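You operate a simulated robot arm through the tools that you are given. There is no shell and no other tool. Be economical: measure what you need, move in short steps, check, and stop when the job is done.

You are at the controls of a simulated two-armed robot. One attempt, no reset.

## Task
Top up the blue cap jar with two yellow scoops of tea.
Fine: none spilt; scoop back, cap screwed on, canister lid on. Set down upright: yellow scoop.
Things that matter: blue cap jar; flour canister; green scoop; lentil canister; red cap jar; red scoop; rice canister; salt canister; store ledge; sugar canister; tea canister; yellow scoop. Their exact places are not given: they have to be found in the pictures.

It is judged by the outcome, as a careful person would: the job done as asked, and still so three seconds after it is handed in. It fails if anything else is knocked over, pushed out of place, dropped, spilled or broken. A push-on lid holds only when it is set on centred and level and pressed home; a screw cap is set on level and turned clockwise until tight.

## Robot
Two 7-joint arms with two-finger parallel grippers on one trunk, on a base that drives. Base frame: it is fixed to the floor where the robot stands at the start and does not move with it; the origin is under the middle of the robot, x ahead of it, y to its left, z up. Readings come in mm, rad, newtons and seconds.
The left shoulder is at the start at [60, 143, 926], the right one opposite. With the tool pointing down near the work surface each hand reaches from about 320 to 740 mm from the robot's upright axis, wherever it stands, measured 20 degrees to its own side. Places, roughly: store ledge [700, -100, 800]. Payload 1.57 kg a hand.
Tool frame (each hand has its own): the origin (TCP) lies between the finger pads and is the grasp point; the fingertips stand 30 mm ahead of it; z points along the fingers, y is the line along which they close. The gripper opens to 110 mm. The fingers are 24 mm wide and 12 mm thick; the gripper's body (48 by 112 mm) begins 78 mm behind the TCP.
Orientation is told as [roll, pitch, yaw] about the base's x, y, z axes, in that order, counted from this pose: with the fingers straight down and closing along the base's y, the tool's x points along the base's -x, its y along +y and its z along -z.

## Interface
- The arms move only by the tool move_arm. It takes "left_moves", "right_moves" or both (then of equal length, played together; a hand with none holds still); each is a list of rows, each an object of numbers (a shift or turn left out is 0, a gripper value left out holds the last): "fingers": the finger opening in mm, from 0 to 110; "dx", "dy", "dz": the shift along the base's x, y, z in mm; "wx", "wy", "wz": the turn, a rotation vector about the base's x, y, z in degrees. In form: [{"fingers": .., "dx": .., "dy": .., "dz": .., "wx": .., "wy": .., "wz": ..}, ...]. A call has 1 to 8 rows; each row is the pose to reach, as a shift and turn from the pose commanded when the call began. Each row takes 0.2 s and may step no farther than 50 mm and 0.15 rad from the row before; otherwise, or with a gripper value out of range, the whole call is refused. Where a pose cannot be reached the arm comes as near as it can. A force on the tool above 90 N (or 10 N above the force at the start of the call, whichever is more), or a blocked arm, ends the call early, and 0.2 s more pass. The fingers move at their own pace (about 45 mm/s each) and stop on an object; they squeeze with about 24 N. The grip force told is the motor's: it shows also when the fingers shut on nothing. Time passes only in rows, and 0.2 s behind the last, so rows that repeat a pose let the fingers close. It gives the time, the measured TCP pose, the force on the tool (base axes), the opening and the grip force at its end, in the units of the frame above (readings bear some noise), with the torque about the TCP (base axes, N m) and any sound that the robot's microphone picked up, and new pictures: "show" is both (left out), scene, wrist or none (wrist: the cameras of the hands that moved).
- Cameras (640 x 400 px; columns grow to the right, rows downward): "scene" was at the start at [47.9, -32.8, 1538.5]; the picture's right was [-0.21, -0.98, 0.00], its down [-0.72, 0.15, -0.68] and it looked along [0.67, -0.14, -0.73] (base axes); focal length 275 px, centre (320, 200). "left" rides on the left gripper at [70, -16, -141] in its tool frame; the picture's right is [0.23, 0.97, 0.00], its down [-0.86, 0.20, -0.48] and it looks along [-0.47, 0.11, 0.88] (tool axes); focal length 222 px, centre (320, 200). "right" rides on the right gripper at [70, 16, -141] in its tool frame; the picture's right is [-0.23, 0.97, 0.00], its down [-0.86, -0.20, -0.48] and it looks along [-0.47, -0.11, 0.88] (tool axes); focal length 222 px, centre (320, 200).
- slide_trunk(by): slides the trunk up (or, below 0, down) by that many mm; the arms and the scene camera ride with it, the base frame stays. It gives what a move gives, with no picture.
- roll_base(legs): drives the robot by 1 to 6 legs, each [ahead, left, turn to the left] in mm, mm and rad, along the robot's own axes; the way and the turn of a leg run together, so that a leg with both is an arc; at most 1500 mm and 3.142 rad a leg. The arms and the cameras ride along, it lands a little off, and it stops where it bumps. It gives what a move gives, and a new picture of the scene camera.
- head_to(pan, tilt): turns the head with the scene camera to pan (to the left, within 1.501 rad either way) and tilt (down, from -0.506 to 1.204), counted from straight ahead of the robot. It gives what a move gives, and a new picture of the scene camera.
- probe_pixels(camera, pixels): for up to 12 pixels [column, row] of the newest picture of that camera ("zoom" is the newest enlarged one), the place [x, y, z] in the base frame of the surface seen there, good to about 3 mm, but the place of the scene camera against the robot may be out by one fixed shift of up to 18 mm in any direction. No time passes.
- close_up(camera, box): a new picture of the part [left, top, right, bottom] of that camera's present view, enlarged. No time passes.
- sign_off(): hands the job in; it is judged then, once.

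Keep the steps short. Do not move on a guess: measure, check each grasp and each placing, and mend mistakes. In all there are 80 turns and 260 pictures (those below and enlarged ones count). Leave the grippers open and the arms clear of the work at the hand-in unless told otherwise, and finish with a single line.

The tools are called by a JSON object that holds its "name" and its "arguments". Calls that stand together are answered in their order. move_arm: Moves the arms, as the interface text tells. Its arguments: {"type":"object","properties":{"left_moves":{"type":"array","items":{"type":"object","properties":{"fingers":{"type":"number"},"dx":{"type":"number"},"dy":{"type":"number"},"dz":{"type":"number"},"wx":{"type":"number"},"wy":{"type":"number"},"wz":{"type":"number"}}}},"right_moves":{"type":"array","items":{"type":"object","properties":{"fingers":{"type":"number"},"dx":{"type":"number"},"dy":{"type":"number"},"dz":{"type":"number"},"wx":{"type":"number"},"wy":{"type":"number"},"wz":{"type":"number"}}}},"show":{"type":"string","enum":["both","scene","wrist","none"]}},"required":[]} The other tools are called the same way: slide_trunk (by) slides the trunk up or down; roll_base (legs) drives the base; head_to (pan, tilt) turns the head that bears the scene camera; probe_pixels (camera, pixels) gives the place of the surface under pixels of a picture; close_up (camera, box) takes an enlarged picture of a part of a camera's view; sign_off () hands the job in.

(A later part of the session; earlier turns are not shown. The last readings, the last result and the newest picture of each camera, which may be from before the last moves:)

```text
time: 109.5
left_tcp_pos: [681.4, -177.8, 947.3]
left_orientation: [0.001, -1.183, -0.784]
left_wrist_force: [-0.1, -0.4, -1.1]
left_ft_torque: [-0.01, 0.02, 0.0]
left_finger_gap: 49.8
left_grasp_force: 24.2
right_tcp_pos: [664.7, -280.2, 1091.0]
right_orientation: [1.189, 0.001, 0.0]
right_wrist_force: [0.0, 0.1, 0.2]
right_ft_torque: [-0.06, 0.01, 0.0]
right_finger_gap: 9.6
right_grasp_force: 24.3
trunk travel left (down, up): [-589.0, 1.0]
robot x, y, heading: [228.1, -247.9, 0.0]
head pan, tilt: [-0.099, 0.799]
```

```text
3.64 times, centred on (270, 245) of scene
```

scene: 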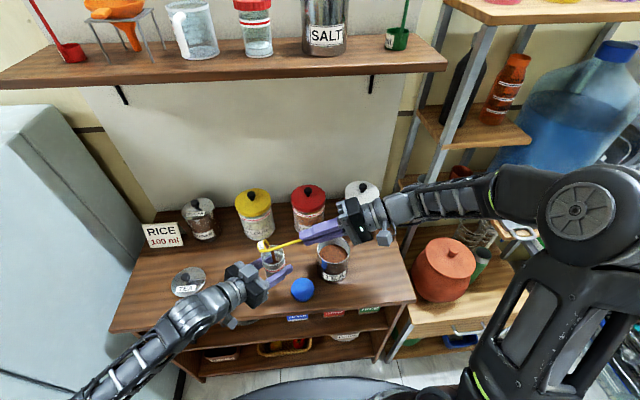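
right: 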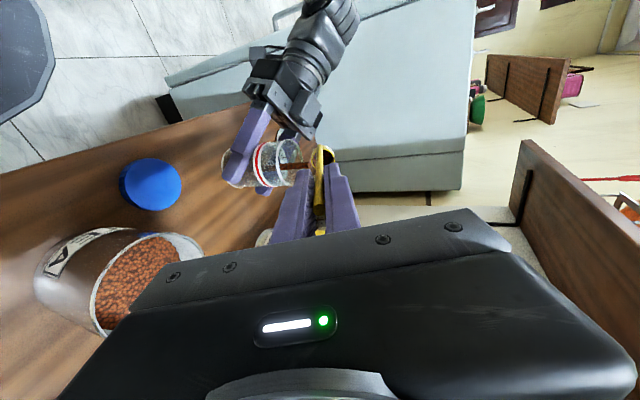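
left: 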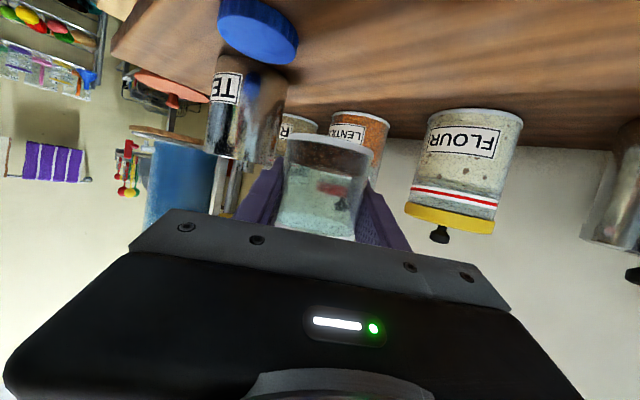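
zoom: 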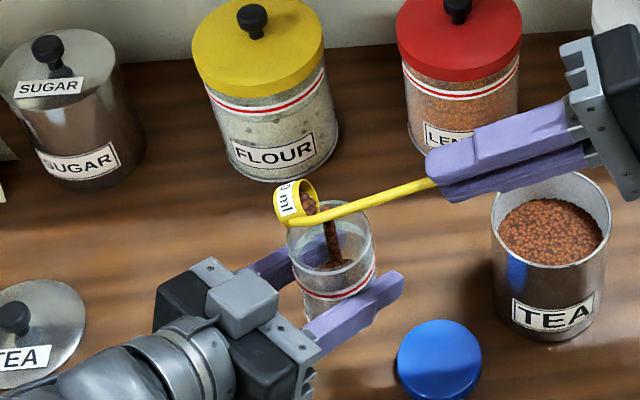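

It pours cleanly into the mouth centre. Next block: finish tipping and hold, turn upright, go back to the canister, plunge and lift again. I'll then check before the second pour.

{"name": "move_arm", "arguments": {"right_moves": [{"dy": -8, "dz": -16.5, "wx": 8.5}, {"dy": -13.4, "dz": -33.9, "wx": 17}, {"dy": -16.1, "dz": -52, "wx": 25.5}, {"dy": -16.1, "dz": -52, "wx": 25.5}, {"dy": -16.1, "dz": -52, "wx": 25.5}, {"dy": -16.2, "dz": -60, "wx": 34}, {"dy": -16.2, "dz": -60, "wx": 34}, {"dy": -16.2, "dz": -60, "wx": 34}], "show": "none"}}

{"name": "move_arm", "arguments": {"right_moves": [{}, {}, {}, {}, {}], "show": "scene"}}

{"name": "close_up", "arguments": {"camera": "scene", "box": [200, 190, 340, 300]}}

{"name": "move_arm", "arguments": {"right_moves": [{"dy": 0.1, "dz": 8, "wx": -8.5}, {"dy": 2.8, "dz": 26, "wx": -17}, {"dy": 8.2, "dz": 43.5, "wx": -25.5}, {"dy": 16.2, "dz": 60, "wx": -34}, {"dy": 26.4, "dz": 75, "wx": -42.5}, {"dy": 38.8, "dz": 88.5, "wx": -51}, {"dy": 53, "dz": 100, "wx": -59.5}, {"dy": 68.8, "dz": 109, "wx": -68}], "show": "none"}}

{"name": "move_arm", "arguments": {"right_moves": [{"dx": 8, "dy": -25, "dz": 5, "wx": -8.5}, {"dx": 16, "dy": -50, "dz": 8, "wx": -17}, {"dx": 24, "dy": -75, "dz": 5, "wx": -25.5}, {"dx": 32, "dy": -100, "dz": -10, "wx": -34}, {"dx": 41, "dy": -112, "dz": -38, "wx": -34}, {"dx": 41, "dy": -112, "dz": -38, "wx": -34}], "show": "scene"}}

{"name": "move_arm", "arguments": {"right_moves": [{"dz": -45}, {"dz": -58}, {"dz": -68}, {"dz": -78}, {"dz": -92}, {"dz": -92}], "show": "none"}}

{"name": "move_arm", "arguments": {"right_moves": [{"dz": -84}, {"dz": -74}, {"dz": -62}, {"dz": -47}, {"dz": -27}, {"dz": 0}, {"dz": 0}], "show": "none"}}

{"name": "close_up", "arguments": {"camera": "scene", "box": [220, 190, 380, 300]}}

{"name": "close_up", "arguments": {"camera": "right", "box": [260, 110, 380, 210]}}

```text
time: 111.3
left_tcp_pos: [679.3, -178.6, 948.4]
left_orientation: [0.001, -1.186, -0.787]
left_wrist_force: [-1.2, -0.7, -1.4]
left_ft_torque: [-0.02, -0.03, 0.01]
left_finger_gap: 50.1
left_grasp_force: 24.0
right_tcp_pos: [661.5, -296.4, 1030.4]
right_orientation: [1.778, -0.001, -0.002]
right_wrist_force: [0.4, -0.3, -1.5]
right_ft_torque: [-0.08, 0.02, 0.0]
right_finger_gap: 9.9
right_grasp_force: 23.8
trunk travel left (down, up): [-589.0, 1.0]
robot x, y, heading: [227.0, -246.0, 0.001]
head pan, tilt: [-0.099, 0.799]
```

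```text
time: 112.5
left_tcp_pos: [681.1, -177.8, 948.1]
left_orientation: [0.001, -1.186, -0.788]
left_wrist_force: [0.2, -0.5, -1.4]
left_ft_torque: [0.0, -0.02, -0.01]
left_finger_gap: 50.1
left_grasp_force: 23.8
right_tcp_pos: [662.2, -296.2, 1030.4]
right_orientation: [1.781, 0.0, 0.001]
right_wrist_force: [1.0, 0.0, -0.8]
right_ft_torque: [-0.11, 0.01, -0.01]
right_finger_gap: 9.6
right_grasp_force: 24.7
trunk travel left (down, up): [-589.0, 1.0]
robot x, y, heading: [228.5, -244.5, -0.001]
head pan, tilt: [-0.099, 0.799]
```

scene: 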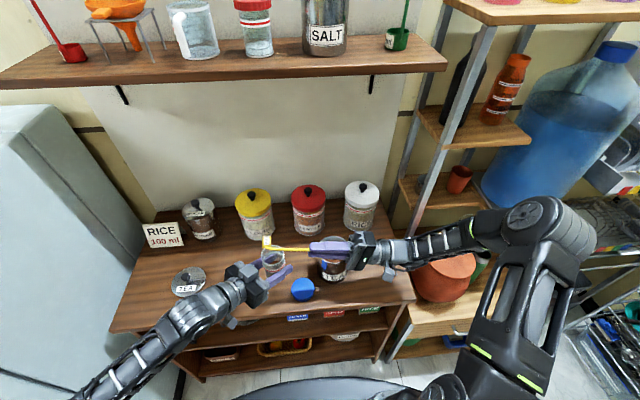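

```text
3.64 times, centred on (270, 245) of scene
```

zoom: 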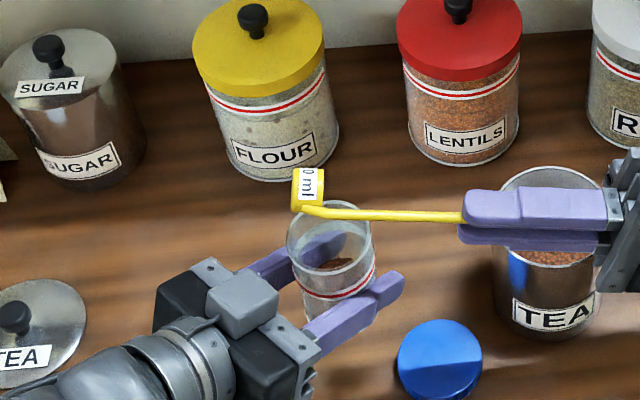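

```text
time: 114.3
left_tcp_pos: [681.3, -177.4, 946.8]
left_orientation: [-0.001, -1.186, -0.785]
left_wrist_force: [0.0, 0.0, -1.8]
left_ft_torque: [-0.03, -0.01, -0.02]
left_finger_gap: 50.0
left_grasp_force: 24.2
right_tcp_pos: [662.4, -226.4, 1139.0]
right_orientation: [0.592, 0.0, -0.001]
right_wrist_force: [0.1, 0.1, -1.1]
right_ft_torque: [-0.02, 0.0, -0.01]
right_finger_gap: 9.8
right_grasp_force: 23.6
trunk travel left (down, up): [-589.0, 1.0]
robot x, y, heading: [227.9, -248.9, -0.006]
head pan, tilt: [-0.099, 0.799]
```

```text
time: 115.8
left_tcp_pos: [680.3, -176.2, 948.4]
left_orientation: [-0.001, -1.187, -0.786]
left_wrist_force: [-0.2, -0.8, -1.1]
left_ft_torque: [-0.03, 0.0, 0.0]
left_finger_gap: 50.1
left_grasp_force: 24.0
right_tcp_pos: [704.0, -338.7, 1101.4]
right_orientation: [0.0, 0.0, 0.0]
right_wrist_force: [-0.8, 0.6, 0.7]
right_ft_torque: [0.02, 0.0, 0.0]
right_finger_gap: 9.9
right_grasp_force: 24.1
trunk travel left (down, up): [-589.0, 1.0]
robot x, y, heading: [226.9, -249.5, -0.0]
head pan, tilt: [-0.099, 0.799]
```

scene: 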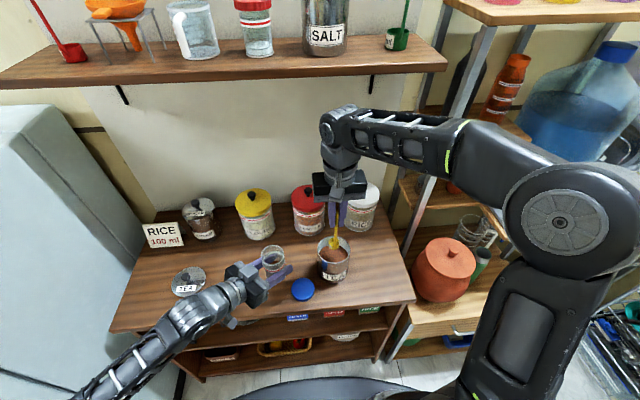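

```text
time: 117.2
left_tcp_pos: [681.4, -178.5, 947.4]
left_orientation: [-0.001, -1.185, -0.786]
left_wrist_force: [-0.4, -0.6, -1.4]
left_ft_torque: [0.0, -0.02, 0.02]
left_finger_gap: 49.6
left_grasp_force: 24.1
right_tcp_pos: [704.8, -339.0, 1009.9]
right_orientation: [0.002, 0.002, 0.0]
right_wrist_force: [0.6, 0.0, 0.0]
right_ft_torque: [0.02, 0.01, 0.02]
right_finger_gap: 10.0
right_grasp_force: 24.3
trunk travel left (down, up): [-589.0, 1.0]
robot x, y, heading: [230.4, -246.8, 0.004]
head pan, tilt: [-0.099, 0.799]
```

```text
refused: row 1 steps farther than a row can; nothing moved
```

```text
3.64 times, centred on (300, 245) of scene
```

zoom: 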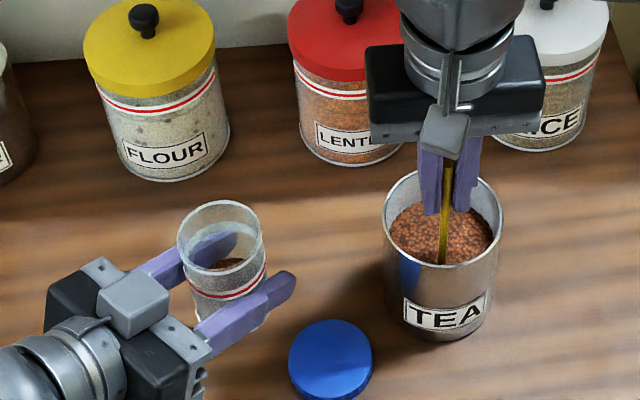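

```text
4.00 times, centred on (320, 160) of right
```

zoom: 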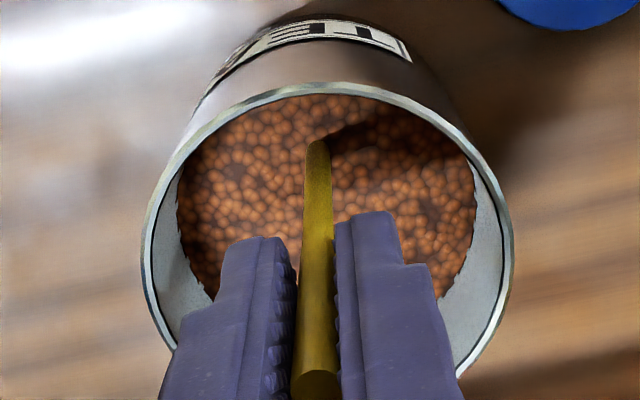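

The tea went in cleanly. My lift call was refused for step size, so the cup is still safely submerged. This block: lift, go over the jar, repeat the same pour, turn upright and carry the empty scoop above its home spot.

{"name": "move_arm", "arguments": {"right_moves": [{"dz": 8}, {"dz": 18}, {"dz": 30}, {"dz": 45}, {"dz": 67}, {"dz": 92}, {"dz": 92}], "show": "scene"}}

{"name": "close_up", "arguments": {"camera": "scene", "box": [300, 200, 370, 290]}}

{"name": "move_arm", "arguments": {"right_moves": [{"dz": 27}, {"dz": 54}, {"dx": -12, "dy": 36, "dz": 54}, {"dx": -24, "dy": 72, "dz": 54}, {"dx": -36, "dy": 109, "dz": 54}, {"dx": -48, "dy": 145.4, "dz": 54}], "show": "none"}}

{"name": "move_arm", "arguments": {"right_moves": [{"dx": 7, "dy": 19.5, "dz": -3.5, "wx": 8.5}, {"dx": 7, "dy": 1.3, "dz": -5, "wx": 17}, {"dx": 7, "dy": -16.5, "dz": -9, "wx": 25.5}, {"dx": 7, "dy": -33.4, "dz": -16, "wx": 34}, {"dx": 7, "dy": -49.2, "dz": -25, "wx": 42.5}, {"dx": 7, "dy": -63.4, "dz": -36.5, "wx": 51}, {"dx": 7, "dy": -75.8, "dz": -50, "wx": 59.5}, {"dx": 7, "dy": -86, "dz": -65, "wx": 68}], "show": "none"}}

{"name": "move_arm", "arguments": {"right_moves": [{"dy": -8, "dz": -16.5, "wx": 8.5}, {"dy": -13.4, "dz": -33.9, "wx": 17}, {"dy": -16.1, "dz": -52, "wx": 25.5}, {"dy": -16.1, "dz": -52, "wx": 25.5}, {"dy": -16.1, "dz": -52, "wx": 25.5}, {"dy": -16.2, "dz": -60, "wx": 34}, {"dy": -16.2, "dz": -60, "wx": 34}, {"dy": -16.2, "dz": -60, "wx": 34}], "show": "none"}}

{"name": "move_arm", "arguments": {"right_moves": [{}, {}, {}, {}, {}], "show": "none"}}

{"name": "move_arm", "arguments": {"right_moves": [{"dy": 0.1, "dz": 8, "wx": -8.5}, {"dy": 2.8, "dz": 26, "wx": -17}, {"dy": 8.2, "dz": 43.5, "wx": -25.5}, {"dy": 16.2, "dz": 60, "wx": -34}, {"dy": 26.4, "dz": 75, "wx": -42.5}, {"dy": 38.8, "dz": 88.5, "wx": -51}, {"dy": 53, "dz": 100, "wx": -59.5}, {"dy": 68.8, "dz": 109, "wx": -68}], "show": "none"}}

{"name": "move_arm", "arguments": {"right_moves": [{"dx": 5, "dy": -30, "dz": 4, "wx": -8.5}, {"dx": 10, "dy": -65, "dz": 6, "wx": -17}, {"dx": 15, "dy": -100, "dz": 2, "wx": -25.5}, {"dx": 20, "dy": -135, "dz": -5, "wx": -34}, {"dx": 25, "dy": -172, "dz": -12, "wx": -34}, {"dx": 30, "dy": -210, "dz": -20, "wx": -34}, {"dx": 35, "dy": -246, "dz": -26, "wx": -34}, {"dx": 39, "dy": -280, "dz": -34, "wx": -34}], "show": "none"}}

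{"name": "move_arm", "arguments": {"right_moves": [{"dz": -45}, {"dz": -90}, {"dz": -125}, {"dz": -135}], "show": "both"}}

{"name": "close_up", "arguments": {"camera": "scene", "box": [230, 190, 430, 315]}}

{"name": "close_up", "arguments": {"camera": "right", "box": [260, 110, 380, 210]}}

```text
time: 118.8
left_tcp_pos: [680.5, -178.4, 947.1]
left_orientation: [0.0, -1.185, -0.785]
left_wrist_force: [-0.5, -0.4, -2.0]
left_ft_torque: [-0.04, 0.01, 0.02]
left_finger_gap: 50.1
left_grasp_force: 23.7
right_tcp_pos: [703.5, -338.3, 1101.4]
right_orientation: [-0.002, 0.0, -0.002]
right_wrist_force: [-0.3, 0.8, -1.0]
right_ft_torque: [0.0, -0.02, -0.03]
right_finger_gap: 10.0
right_grasp_force: 23.5
trunk travel left (down, up): [-589.0, 1.0]
robot x, y, heading: [229.8, -250.2, -0.003]
head pan, tilt: [-0.099, 0.799]
```

scene: 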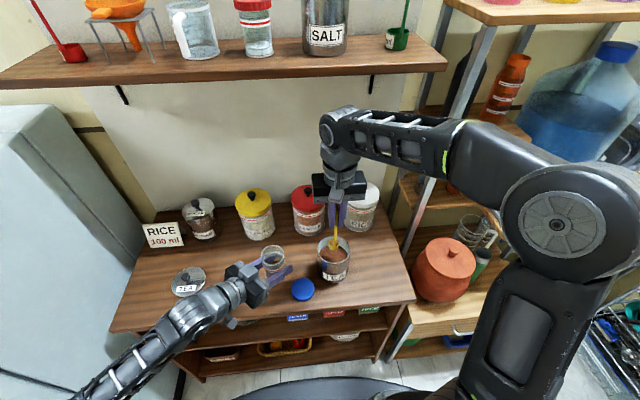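

```text
4.44 times, centred on (335, 245) of scene
```

zoom: 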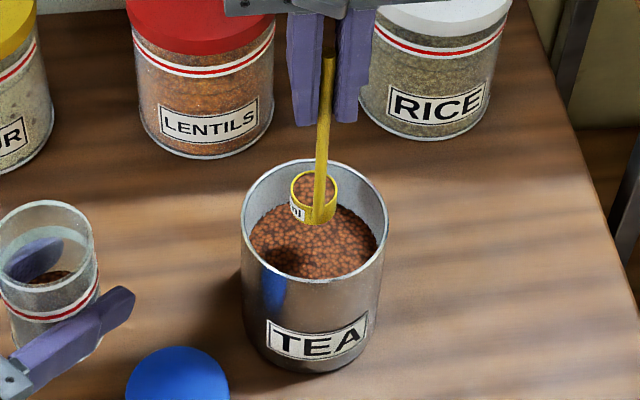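

```text
time: 120.2
left_tcp_pos: [680.7, -177.3, 947.9]
left_orientation: [-0.003, -1.186, -0.786]
left_wrist_force: [-0.7, -0.8, -1.5]
left_ft_torque: [-0.01, -0.03, 0.0]
left_finger_gap: 50.3
left_grasp_force: 24.2
right_tcp_pos: [655.7, -194.2, 1155.3]
right_orientation: [0.001, 0.001, -0.002]
right_wrist_force: [0.4, -0.6, -1.1]
right_ft_torque: [-0.01, 0.02, 0.0]
right_finger_gap: 9.9
right_grasp_force: 23.9
trunk travel left (down, up): [-589.0, 1.0]
robot x, y, heading: [228.9, -248.2, -0.002]
head pan, tilt: [-0.099, 0.799]
```

```text
time: 122.0
left_tcp_pos: [681.2, -178.3, 947.3]
left_orientation: [0.0, -1.184, -0.787]
left_wrist_force: [-0.3, 0.4, -1.9]
left_ft_torque: [0.03, 0.02, 0.0]
left_finger_gap: 49.8
left_grasp_force: 24.0
right_tcp_pos: [663.7, -280.3, 1089.5]
right_orientation: [1.19, 0.002, -0.002]
right_wrist_force: [-0.6, -0.2, -1.2]
right_ft_torque: [-0.04, -0.02, 0.02]
right_finger_gap: 9.8
right_grasp_force: 24.6
trunk travel left (down, up): [-589.0, 1.0]
robot x, y, heading: [229.4, -247.6, -0.005]
head pan, tilt: [-0.099, 0.799]
```

```text
time: 123.8
left_tcp_pos: [680.6, -178.8, 947.9]
left_orientation: [0.001, -1.185, -0.788]
left_wrist_force: [0.4, 0.5, -0.7]
left_ft_torque: [-0.04, -0.02, 0.03]
left_finger_gap: 50.1
left_grasp_force: 23.8
right_tcp_pos: [664.4, -295.5, 1030.3]
right_orientation: [1.78, 0.001, 0.001]
right_wrist_force: [0.0, 0.1, -0.4]
right_ft_torque: [-0.09, 0.02, -0.01]
right_finger_gap: 9.6
right_grasp_force: 23.7
trunk travel left (down, up): [-589.0, 1.0]
robot x, y, heading: [230.7, -244.3, 0.001]
head pan, tilt: [-0.099, 0.799]
```

```text
time: 125.0
left_tcp_pos: [680.5, -177.5, 948.7]
left_orientation: [-0.002, -1.184, -0.787]
left_wrist_force: [-1.3, 0.3, -2.1]
left_ft_torque: [-0.03, -0.01, -0.01]
left_finger_gap: 49.9
left_grasp_force: 24.2
right_tcp_pos: [664.6, -295.6, 1031.1]
right_orientation: [1.781, -0.001, 0.0]
right_wrist_force: [-0.1, -0.8, -0.2]
right_ft_torque: [-0.09, 0.02, -0.01]
right_finger_gap: 9.5
right_grasp_force: 24.0
trunk travel left (down, up): [-589.0, 1.0]
robot x, y, heading: [226.7, -246.6, 0.0]
head pan, tilt: [-0.099, 0.799]
```

```text
time: 126.8
left_tcp_pos: [680.7, -177.3, 947.4]
left_orientation: [-0.001, -1.187, -0.785]
left_wrist_force: [-0.2, 0.2, -0.6]
left_ft_torque: [-0.01, -0.01, -0.05]
left_finger_gap: 50.1
left_grasp_force: 24.4
right_tcp_pos: [663.0, -225.8, 1140.5]
right_orientation: [0.591, -0.001, -0.001]
right_wrist_force: [0.1, 0.5, -1.0]
right_ft_torque: [0.0, 0.02, 0.03]
right_finger_gap: 9.8
right_grasp_force: 24.0
trunk travel left (down, up): [-589.0, 1.0]
robot x, y, heading: [230.3, -249.7, -0.004]
head pan, tilt: [-0.099, 0.799]
```

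```text
time: 128.6
left_tcp_pos: [681.0, -178.9, 947.9]
left_orientation: [0.0, -1.187, -0.788]
left_wrist_force: [0.3, -0.6, -2.0]
left_ft_torque: [0.01, 0.0, 0.01]
left_finger_gap: 50.2
left_grasp_force: 24.3
right_tcp_pos: [700.3, -507.3, 1106.0]
right_orientation: [0.001, -0.001, 0.0]
right_wrist_force: [-0.4, 0.4, -1.3]
right_ft_torque: [0.02, 0.0, -0.04]
right_finger_gap: 9.8
right_grasp_force: 24.1
trunk travel left (down, up): [-589.0, 1.0]
robot x, y, heading: [230.4, -248.1, -0.003]
head pan, tilt: [-0.099, 0.799]
```

```text
time: 129.6
left_tcp_pos: [679.7, -177.6, 947.9]
left_orientation: [-0.001, -1.185, -0.788]
left_wrist_force: [-0.1, -0.1, -1.7]
left_ft_torque: [-0.02, -0.01, 0.01]
left_finger_gap: 50.0
left_grasp_force: 24.0
right_tcp_pos: [701.6, -507.4, 969.6]
right_orientation: [0.0, -0.002, -0.001]
right_wrist_force: [1.0, 0.2, -1.1]
right_ft_torque: [0.02, 0.01, 0.03]
right_finger_gap: 9.8
right_grasp_force: 24.2
trunk travel left (down, up): [-589.0, 1.0]
robot x, y, heading: [228.7, -241.3, -0.004]
head pan, tilt: [-0.099, 0.799]
```

scene: 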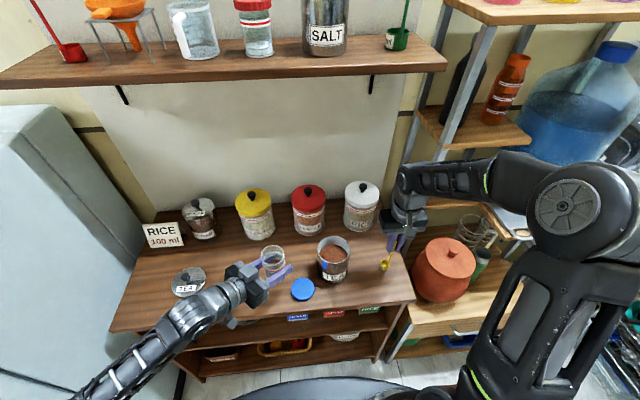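
right: 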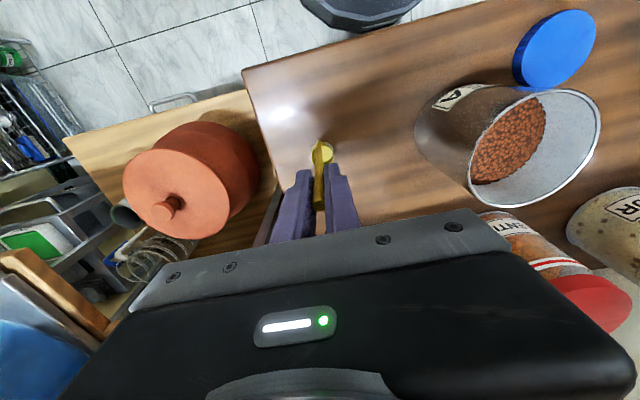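

```text
3.20 times, centred on (330, 252) of scene
```

zoom: 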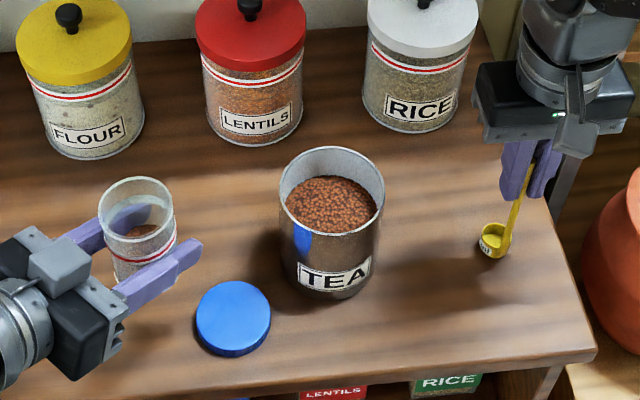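

```text
4.00 times, centred on (320, 160) of right
```

zoom: 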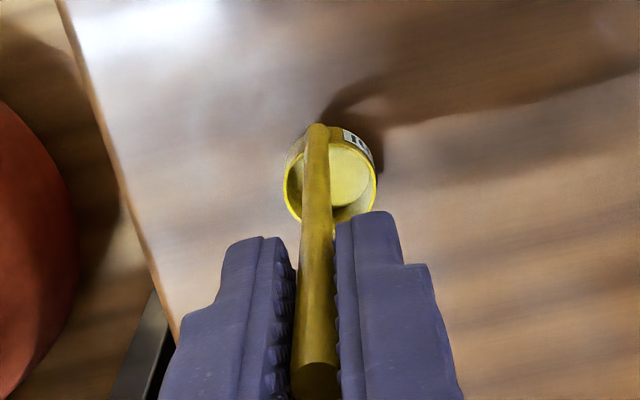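

Both scoops are in, the scoop is empty, and nothing is spilt. Next block: set the scoop down and release, lower the jar to its spot with the left hand, pick up the cap again and bring it high above the jar.

{"name": "move_arm", "arguments": {"right_moves": [{"dz": -4}, {"dz": -7}, {"dz": -8.5}, {"dz": -8.5, "fingers": 24}, {"dz": -8.5, "fingers": 44}, {"dz": -8.5, "fingers": 44}], "left_moves": [{"dx": 7, "dy": 6}, {"dx": 14, "dy": 12}, {"dx": 21, "dy": 18}, {"dx": 28, "dy": 24}, {"dx": 35.2, "dy": 29}, {"dx": 35.2, "dy": 29, "dz": -30}], "show": "none"}}

{"name": "move_arm", "arguments": {"right_moves": [{"dz": 40}, {"dz": 85}, {"dz": 130}, {"dz": 130, "fingers": 84}], "left_moves": [{"dz": -25}, {"dz": -45}, {"dz": -57}, {"dz": -61.5}], "show": "scene"}}

{"name": "close_up", "arguments": {"camera": "scene", "box": [230, 190, 430, 315]}}

{"name": "move_arm", "arguments": {"right_moves": [{"dx": -6, "dy": 44, "fingers": 84, "wz": 4}, {"dx": -12, "dy": 88, "wz": 8.4}, {"dx": -18, "dy": 132, "wz": 8.4}, {"dx": -24, "dy": 176, "wz": 8.4}, {"dx": -30, "dy": 220, "wz": 8.4}, {"dx": -36.2, "dy": 261.9, "wz": 8.4}, {"dx": -36.2, "dy": 261.9, "dz": -45, "wz": 8.4}, {"dx": -36.2, "dy": 261.9, "dz": -90, "wz": 8.4}], "show": "none"}}

{"name": "move_arm", "arguments": {"right_moves": [{"dz": -45}, {"dz": -90}, {"dz": -130}, {"dz": -149}, {"dz": -149, "fingers": 58}, {"dz": -149, "fingers": 58}, {"dz": -149, "fingers": 58}], "show": "wrist"}}

{"name": "move_arm", "arguments": {"right_moves": [{"dz": 45}, {"dz": 90}, {"dz": 130}, {"dx": 12, "dy": 25, "dz": 148, "wz": 8.5}, {"dx": 24, "dy": 50, "dz": 148, "wz": 17}, {"dx": 36, "dy": 75, "dz": 148, "wz": 25.5}, {"dx": 48.6, "dy": 100.6, "dz": 148, "wz": 34}, {"dx": 48.6, "dy": 100.6, "dz": 148, "wz": 42.5}], "show": "both"}}

{"name": "close_up", "arguments": {"camera": "scene", "box": [220, 180, 420, 305]}}

{"name": "close_up", "arguments": {"camera": "right", "box": [220, 80, 440, 242]}}

{"name": "close_up", "arguments": {"camera": "left", "box": [180, 90, 460, 265]}}

```text
time: 130.9
left_tcp_pos: [715.7, -149.1, 917.4]
left_orientation: [-0.001, -1.187, -0.788]
left_wrist_force: [-0.5, -0.6, -1.1]
left_ft_torque: [0.03, -0.01, -0.03]
left_finger_gap: 50.0
left_grasp_force: 24.8
right_tcp_pos: [702.3, -506.2, 961.5]
right_orientation: [0.0, 0.001, 0.001]
right_wrist_force: [0.8, -0.6, -0.3]
right_ft_torque: [-0.03, 0.03, -0.02]
right_finger_gap: 44.0
right_grasp_force: 0.1
trunk travel left (down, up): [-589.0, 1.0]
robot x, y, heading: [227.0, -243.8, -0.003]
head pan, tilt: [-0.099, 0.799]
```

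```text
time: 131.9
left_tcp_pos: [714.6, -149.3, 856.1]
left_orientation: [0.001, -1.187, -0.785]
left_wrist_force: [0.3, -0.1, -2.2]
left_ft_torque: [-0.02, 0.0, -0.02]
left_finger_gap: 50.1
left_grasp_force: 23.6
right_tcp_pos: [702.3, -506.1, 1090.8]
right_orientation: [-0.001, 0.0, 0.0]
right_wrist_force: [0.6, 0.0, -0.3]
right_ft_torque: [0.0, 0.01, 0.0]
right_finger_gap: 78.1
right_grasp_force: 0.0
trunk travel left (down, up): [-589.0, 1.0]
robot x, y, heading: [229.3, -247.6, 0.001]
head pan, tilt: [-0.099, 0.799]
```

scene: 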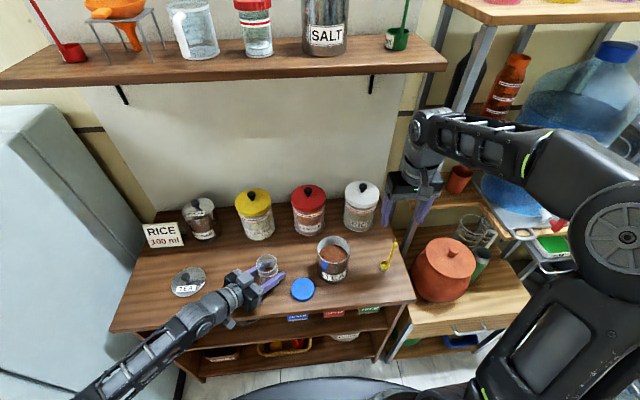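

```text
3.20 times, centred on (330, 252) of scene
```

zoom: 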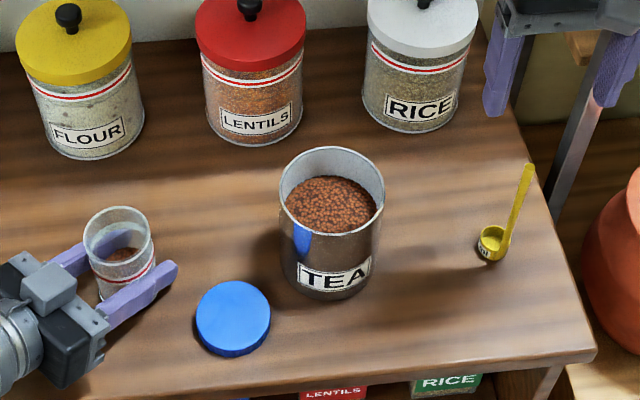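

```text
time: 133.8
left_tcp_pos: [715.0, -149.5, 856.3]
left_orientation: [0.002, -1.186, -0.784]
left_wrist_force: [0.5, 0.1, -1.7]
left_ft_torque: [0.01, 0.01, -0.03]
left_finger_gap: 50.0
left_grasp_force: 23.4
right_tcp_pos: [667.0, -245.4, 1001.8]
right_orientation: [0.0, 0.001, 0.144]
right_wrist_force: [-0.6, -0.3, 0.0]
right_ft_torque: [-0.02, 0.02, 0.01]
right_finger_gap: 84.2
right_grasp_force: 0.0
trunk travel left (down, up): [-589.0, 1.0]
robot x, y, heading: [228.1, -249.3, -0.005]
head pan, tilt: [-0.099, 0.799]
```

```text
time: 135.3
left_tcp_pos: [714.5, -148.4, 855.8]
left_orientation: [-0.003, -1.185, -0.787]
left_wrist_force: [0.7, -1.1, -1.6]
left_ft_torque: [0.03, -0.02, -0.01]
left_finger_gap: 49.9
left_grasp_force: 23.9
right_tcp_pos: [665.0, -244.8, 854.2]
right_orientation: [0.001, 0.001, 0.144]
right_wrist_force: [-0.1, -0.6, 0.1]
right_ft_torque: [0.0, -0.01, 0.02]
right_finger_gap: 70.2
right_grasp_force: 24.0
trunk travel left (down, up): [-589.0, 1.0]
robot x, y, heading: [223.8, -249.8, -0.006]
head pan, tilt: [-0.099, 0.799]
```

right: 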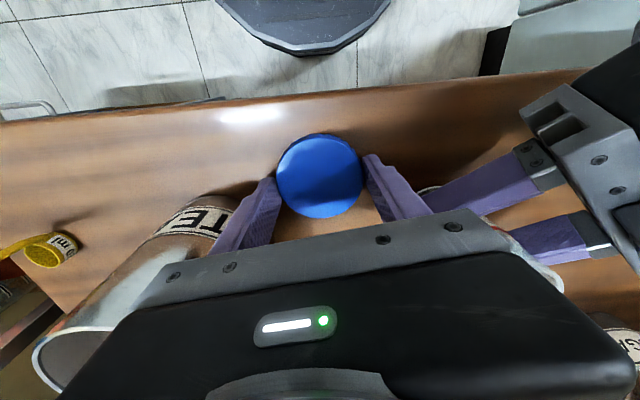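

```text
time: 137.2
left_tcp_pos: [714.5, -148.7, 856.0]
left_orientation: [0.002, -1.184, -0.787]
left_wrist_force: [0.2, -0.4, -1.8]
left_ft_torque: [0.04, -0.01, 0.03]
left_finger_gap: 49.8
left_grasp_force: 23.6
right_tcp_pos: [714.6, -145.0, 1001.0]
right_orientation: [0.0, -0.001, 0.89]
right_wrist_force: [1.1, -0.1, -0.2]
right_ft_torque: [0.01, -0.03, 0.0]
right_finger_gap: 70.0
right_grasp_force: 24.1
trunk travel left (down, up): [-589.0, 1.0]
robot x, y, heading: [226.5, -246.0, -0.002]
head pan, tilt: [-0.099, 0.799]
```

scene: 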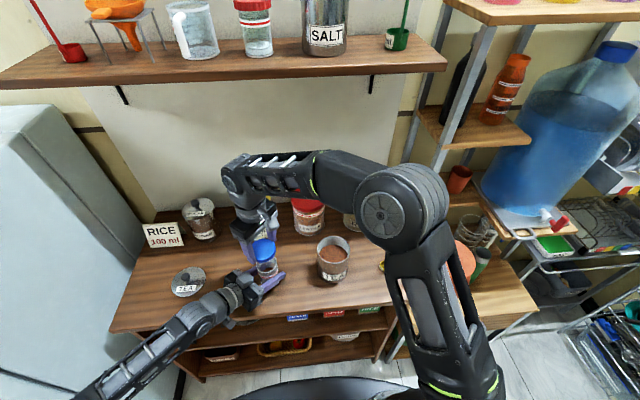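
right: 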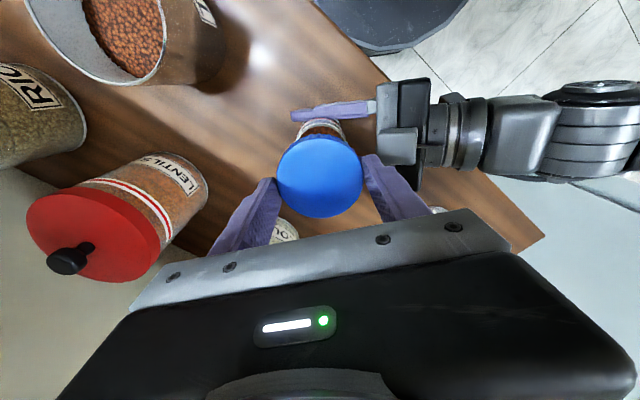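

```text
3.20 times, centred on (320, 242) of scene
```

zoom: 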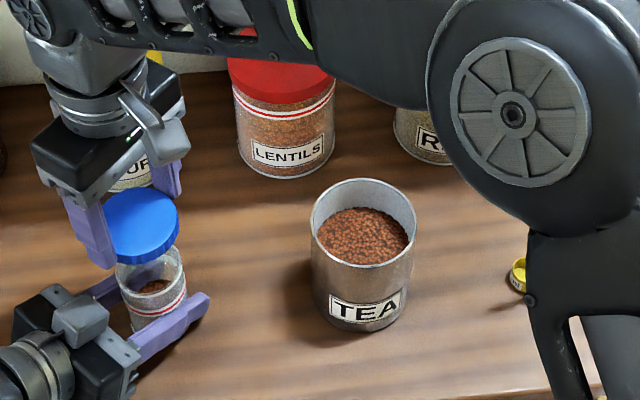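

```text
2.47 times, centred on (330, 161) of right
```

zoom: 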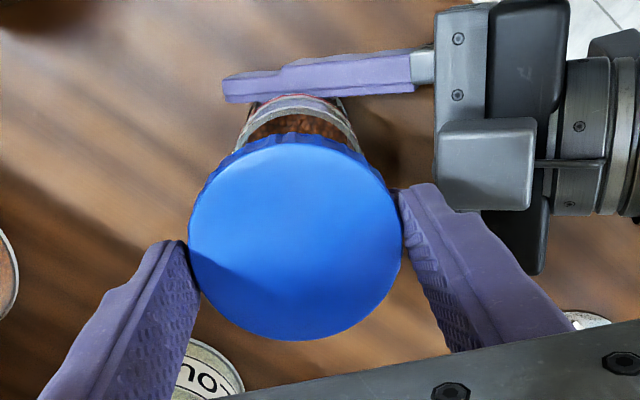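

```text
2.29 times, centred on (320, 178) of left
5 turns are left
```

zoom: 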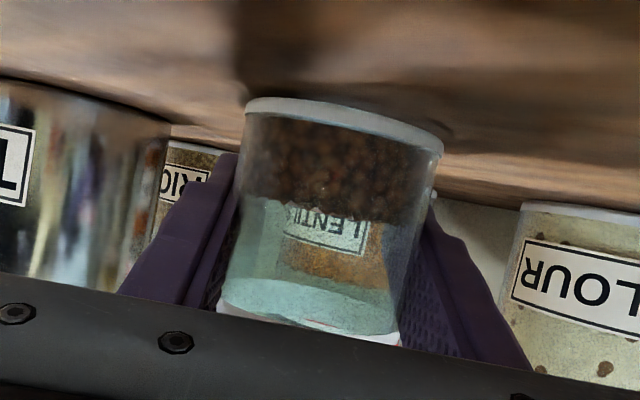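

Five turns are left. The scoop stands upright and the jar is back with more tea. The cap is over the jar; by the earlier hand-to-hand relation I shift −2.5 mm in x. This block: lower until light contact, then three clockwise strokes of 119° with regrips.

{"name": "move_arm", "arguments": {"right_moves": [{"dx": -2.5, "dy": -0.2, "dz": -30}, {"dx": -2.5, "dy": -0.2, "dz": -55}, {"dx": -2.5, "dy": -0.2, "dz": -66}, {"dx": -2.5, "dy": -0.2, "dz": -69.5}, {"dx": -2.5, "dy": -0.2, "dz": -71}, {"dx": -2.5, "dy": -0.2, "dz": -72.5}], "show": "none"}}

{"name": "move_arm", "arguments": {"right_moves": [{"wz": -8.5}, {"wz": -17}, {"wz": -25.5, "dz": -0.1}, {"wz": -34, "dz": -0.2}, {"wz": -42.5, "dz": -0.2}, {"wz": -51, "dz": -0.3}, {"wz": -59.5, "dz": -0.3}, {"wz": -68, "dz": -0.4}], "show": "none"}}

{"name": "move_arm", "arguments": {"right_moves": [{"wz": -8.5}, {"wz": -17, "dz": -0.1}, {"wz": -25.5, "dz": -0.1}, {"wz": -34, "dz": -0.2}, {"wz": -42.5, "dz": -0.2}, {"wz": -51, "dz": -0.3}, {"wz": -51, "dz": -0.3, "fingers": 78}, {"wz": -51, "dz": -0.3, "fingers": 78}], "show": "none"}}

{"name": "move_arm", "arguments": {"right_moves": [{"wz": 8.5}, {"wz": 17}, {"wz": 25.5}, {"wz": 34}, {"wz": 42.5}, {"wz": 51}, {"wz": 59.5}, {"wz": 68}], "show": "none"}}

{"name": "move_arm", "arguments": {"right_moves": [{"wz": 8.5}, {"wz": 17}, {"wz": 25.5}, {"wz": 34}, {"wz": 42.5}, {"wz": 51}, {"wz": 51, "fingers": 58}, {"wz": 51, "fingers": 58}], "show": "none"}}

{"name": "move_arm", "arguments": {"right_moves": [{"wz": -8.5}, {"wz": -17}, {"wz": -25.5, "dz": -0.1}, {"wz": -34, "dz": -0.2}, {"wz": -42.5, "dz": -0.2}, {"wz": -51, "dz": -0.3}, {"wz": -59.5, "dz": -0.3}, {"wz": -68, "dz": -0.4}], "show": "none"}}

{"name": "move_arm", "arguments": {"right_moves": [{"wz": -8.5}, {"wz": -17, "dz": -0.1}, {"wz": -25.5, "dz": -0.1}, {"wz": -34, "dz": -0.2}, {"wz": -42.5, "dz": -0.2}, {"wz": -51, "dz": -0.3}, {"wz": -51, "dz": -0.3, "fingers": 78}, {"wz": -51, "dz": -0.3, "fingers": 78}], "show": "none"}}

{"name": "move_arm", "arguments": {"right_moves": [{"wz": 8.5}, {"wz": 17}, {"wz": 25.5}, {"wz": 34}, {"wz": 42.5}, {"wz": 51}, {"wz": 59.5}, {"wz": 68}], "show": "none"}}

{"name": "move_arm", "arguments": {"right_moves": [{"wz": 8.5}, {"wz": 17}, {"wz": 25.5}, {"wz": 34}, {"wz": 42.5}, {"wz": 51}, {"wz": 51, "fingers": 58}, {"wz": 51, "fingers": 58}], "show": "none"}}

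{"name": "move_arm", "arguments": {"right_moves": [{"wz": -8.5}, {"wz": -17}, {"wz": -25.5, "dz": -0.1}, {"wz": -34, "dz": -0.2}, {"wz": -42.5, "dz": -0.2}, {"wz": -51, "dz": -0.3}, {"wz": -59.5, "dz": -0.3}, {"wz": -68, "dz": -0.4}], "show": "none"}}

{"name": "move_arm", "arguments": {"right_moves": [{"wz": -8.5}, {"wz": -17}, {"wz": -25.5}, {"wz": -34}, {"wz": -42.5}, {"wz": -51}], "show": "both"}}

{"name": "close_up", "arguments": {"camera": "scene", "box": [240, 235, 310, 295]}}

{"name": "close_up", "arguments": {"camera": "left", "box": [180, 90, 460, 265]}}

{"name": "probe_pixels", "arguments": {"camera": "right", "pixels": [[320, 180], [295, 180], [345, 180], [320, 155], [320, 205]]}}

```text
time: 138.6
left_tcp_pos: [714.5, -149.0, 854.9]
left_orientation: [0.001, -1.184, -0.785]
left_wrist_force: [7.6, 2.0, -16.6]
left_ft_torque: [0.06, 0.24, -0.09]
left_finger_gap: 50.0
left_grasp_force: 23.6
right_tcp_pos: [712.3, -143.4, 928.8]
right_orientation: [0.0, -0.004, 0.887]
right_wrist_force: [-5.8, 2.6, 30.1]
right_ft_torque: [0.16, 0.21, -0.02]
right_finger_gap: 69.0
right_grasp_force: 24.1
trunk travel left (down, up): [-589.0, 1.0]
robot x, y, heading: [229.8, -243.3, 0.001]
head pan, tilt: [-0.099, 0.799]
```

```text
time: 140.3
left_tcp_pos: [713.3, -148.8, 855.8]
left_orientation: [0.003, -1.184, -0.788]
left_wrist_force: [-11.2, 7.2, -11.7]
left_ft_torque: [-0.14, -0.14, 0.05]
left_finger_gap: 50.2
left_grasp_force: 23.9
right_tcp_pos: [712.2, -146.1, 927.1]
right_orientation: [-0.002, -0.002, -0.304]
right_wrist_force: [9.8, -8.5, 15.7]
right_ft_torque: [-0.36, -0.41, 0.01]
right_finger_gap: 68.8
right_grasp_force: 24.3
trunk travel left (down, up): [-589.0, 1.0]
robot x, y, heading: [225.8, -249.3, -0.0]
head pan, tilt: [-0.099, 0.799]
```

```text
time: 142.2
left_tcp_pos: [714.6, -150.1, 857.0]
left_orientation: [0.002, -1.186, -0.786]
left_wrist_force: [-0.3, -0.8, 1.1]
left_ft_torque: [0.0, 0.01, 0.02]
left_finger_gap: 50.0
left_grasp_force: 24.3
right_tcp_pos: [711.0, -144.1, 927.4]
right_orientation: [0.0, 0.002, -1.188]
right_wrist_force: [-0.5, 0.9, 0.4]
right_ft_torque: [0.0, -0.03, 0.0]
right_finger_gap: 78.2
right_grasp_force: 0.0
trunk travel left (down, up): [-589.0, 1.0]
robot x, y, heading: [230.7, -247.2, -0.002]
head pan, tilt: [-0.099, 0.799]
```

```text
time: 143.9
left_tcp_pos: [715.5, -149.7, 858.1]
left_orientation: [0.004, -1.187, -0.788]
left_wrist_force: [2.1, -2.1, 8.3]
left_ft_torque: [0.13, 0.13, 0.02]
left_finger_gap: 49.8
left_grasp_force: 23.6
right_tcp_pos: [712.2, -143.8, 927.5]
right_orientation: [0.001, -0.001, 0.001]
right_wrist_force: [-0.2, 0.2, 0.3]
right_ft_torque: [-0.02, 0.01, -0.02]
right_finger_gap: 77.9
right_grasp_force: 0.1
trunk travel left (down, up): [-589.0, 1.0]
robot x, y, heading: [231.4, -245.2, -0.002]
head pan, tilt: [-0.099, 0.799]
```

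```text
time: 145.8
left_tcp_pos: [715.1, -149.6, 857.8]
left_orientation: [0.002, -1.187, -0.79]
left_wrist_force: [5.4, -3.5, 11.4]
left_ft_torque: [0.32, 0.38, 0.0]
left_finger_gap: 50.1
left_grasp_force: 24.0
right_tcp_pos: [710.5, -144.9, 926.7]
right_orientation: [0.0, -0.001, 0.89]
right_wrist_force: [-3.1, 2.5, 0.4]
right_ft_torque: [0.05, 0.06, 0.02]
right_finger_gap: 69.2
right_grasp_force: 24.1
trunk travel left (down, up): [-589.0, 1.0]
robot x, y, heading: [231.9, -249.1, -0.001]
head pan, tilt: [-0.099, 0.799]
```

```text
time: 147.6
left_tcp_pos: [713.9, -148.9, 855.4]
left_orientation: [0.006, -1.185, -0.789]
left_wrist_force: [2.2, 1.8, 12.0]
left_ft_torque: [-0.27, 0.44, -0.01]
left_finger_gap: 49.6
left_grasp_force: 23.8
right_tcp_pos: [711.8, -145.7, 927.6]
right_orientation: [-0.002, 0.0, -0.303]
right_wrist_force: [-1.8, -4.3, -1.1]
right_ft_torque: [0.13, -0.18, 0.03]
right_finger_gap: 68.9
right_grasp_force: 23.7
trunk travel left (down, up): [-589.0, 1.0]
robot x, y, heading: [231.2, -250.5, -0.003]
head pan, tilt: [-0.099, 0.799]
```

```text
time: 149.3
left_tcp_pos: [713.6, -150.0, 856.2]
left_orientation: [0.001, -1.184, -0.788]
left_wrist_force: [1.3, 0.6, 8.6]
left_ft_torque: [0.19, 0.15, -0.04]
left_finger_gap: 50.0
left_grasp_force: 24.1
right_tcp_pos: [711.2, -143.9, 927.2]
right_orientation: [0.001, 0.0, -1.19]
right_wrist_force: [0.7, 0.2, -0.2]
right_ft_torque: [0.0, -0.01, -0.01]
right_finger_gap: 78.1
right_grasp_force: 0.1
trunk travel left (down, up): [-589.0, 1.0]
robot x, y, heading: [229.9, -244.5, -0.002]
head pan, tilt: [-0.099, 0.799]
```

```text
time: 151.2
left_tcp_pos: [714.2, -149.2, 856.8]
left_orientation: [0.002, -1.185, -0.788]
left_wrist_force: [-1.2, -0.6, 2.9]
left_ft_torque: [0.04, 0.12, 0.04]
left_finger_gap: 50.0
left_grasp_force: 24.0
right_tcp_pos: [710.6, -144.3, 928.3]
right_orientation: [0.0, 0.0, 0.003]
right_wrist_force: [0.0, 0.3, 1.0]
right_ft_torque: [-0.01, 0.02, -0.01]
right_finger_gap: 78.1
right_grasp_force: 0.1
trunk travel left (down, up): [-589.0, 1.0]
robot x, y, heading: [226.6, -244.5, -0.0]
head pan, tilt: [-0.099, 0.799]
```

```text
time: 152.9
left_tcp_pos: [714.4, -149.2, 856.3]
left_orientation: [0.001, -1.185, -0.787]
left_wrist_force: [4.5, -5.2, -0.1]
left_ft_torque: [0.26, 0.38, -0.01]
left_finger_gap: 49.9
left_grasp_force: 23.7
right_tcp_pos: [710.6, -143.0, 927.1]
right_orientation: [0.001, 0.0, 0.891]
right_wrist_force: [-5.9, 4.2, 0.5]
right_ft_torque: [0.09, 0.16, -0.01]
right_finger_gap: 68.7
right_grasp_force: 24.0
trunk travel left (down, up): [-589.0, 1.0]
robot x, y, heading: [230.7, -246.9, -0.002]
head pan, tilt: [-0.099, 0.799]
```

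```text
time: 154.8
left_tcp_pos: [714.5, -149.3, 855.8]
left_orientation: [-0.001, -1.185, -0.785]
left_wrist_force: [0.2, 0.1, -1.5]
left_ft_torque: [-0.18, 0.42, -0.19]
left_finger_gap: 55.8
left_grasp_force: 24.1
right_tcp_pos: [710.8, -144.7, 926.0]
right_orientation: [0.0, -0.001, -0.304]
right_wrist_force: [-2.1, -0.9, 2.1]
right_ft_torque: [0.19, -0.22, 0.17]
right_finger_gap: 68.5
right_grasp_force: 23.9
trunk travel left (down, up): [-589.0, 1.0]
robot x, y, heading: [227.8, -248.6, -0.006]
head pan, tilt: [-0.099, 0.799]
```

```text
time: 156.2
left_tcp_pos: [713.8, -148.5, 856.2]
left_orientation: [0.005, -1.184, -0.79]
left_wrist_force: [12.7, 5.8, -0.5]
left_ft_torque: [-0.13, 0.48, -0.53]
left_finger_gap: 57.5
left_grasp_force: 23.7
right_tcp_pos: [710.7, -145.5, 927.1]
right_orientation: [-0.005, 0.001, -1.19]
right_wrist_force: [-14.3, -4.2, 3.6]
right_ft_torque: [-0.04, 0.56, 0.49]
right_finger_gap: 68.7
right_grasp_force: 24.4
trunk travel left (down, up): [-589.0, 1.0]
robot x, y, heading: [229.2, -250.6, 0.002]
head pan, tilt: [-0.099, 0.799]
```

scene: 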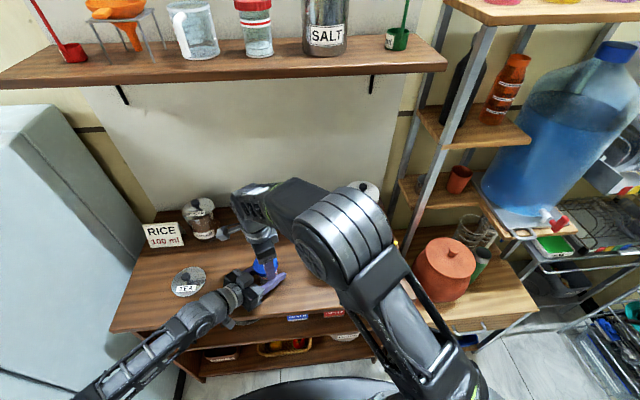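
right: 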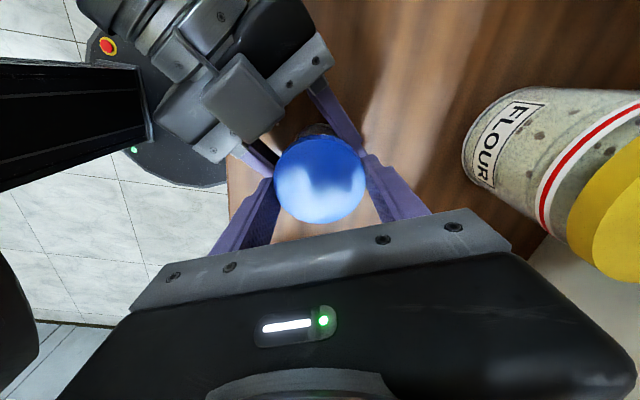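

```text
6.67 times, centred on (275, 265) of scene
```

zoom: 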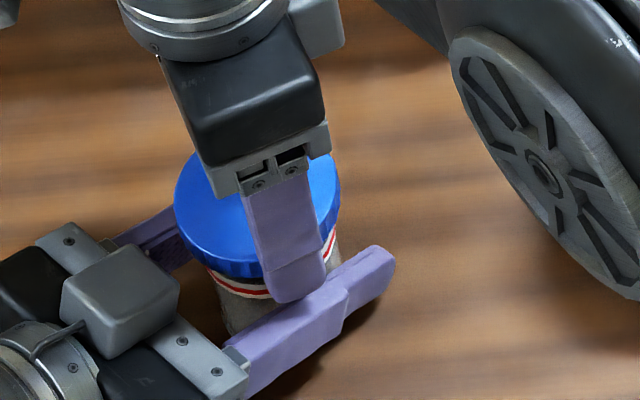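

```text
2.29 times, centred on (320, 178) of left
```

zoom: 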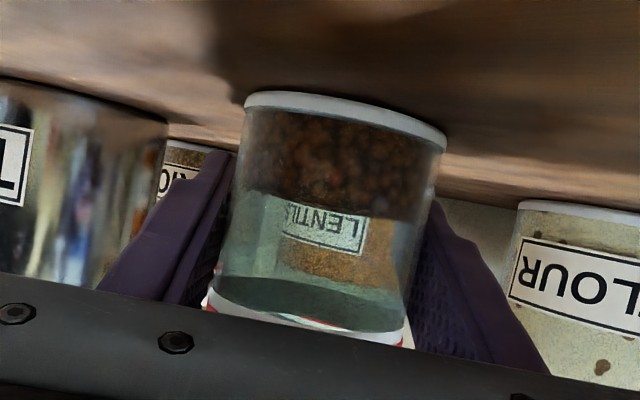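

```text
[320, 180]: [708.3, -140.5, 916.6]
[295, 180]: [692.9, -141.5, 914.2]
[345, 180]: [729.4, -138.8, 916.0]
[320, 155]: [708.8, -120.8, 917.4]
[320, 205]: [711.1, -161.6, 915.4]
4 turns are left
```

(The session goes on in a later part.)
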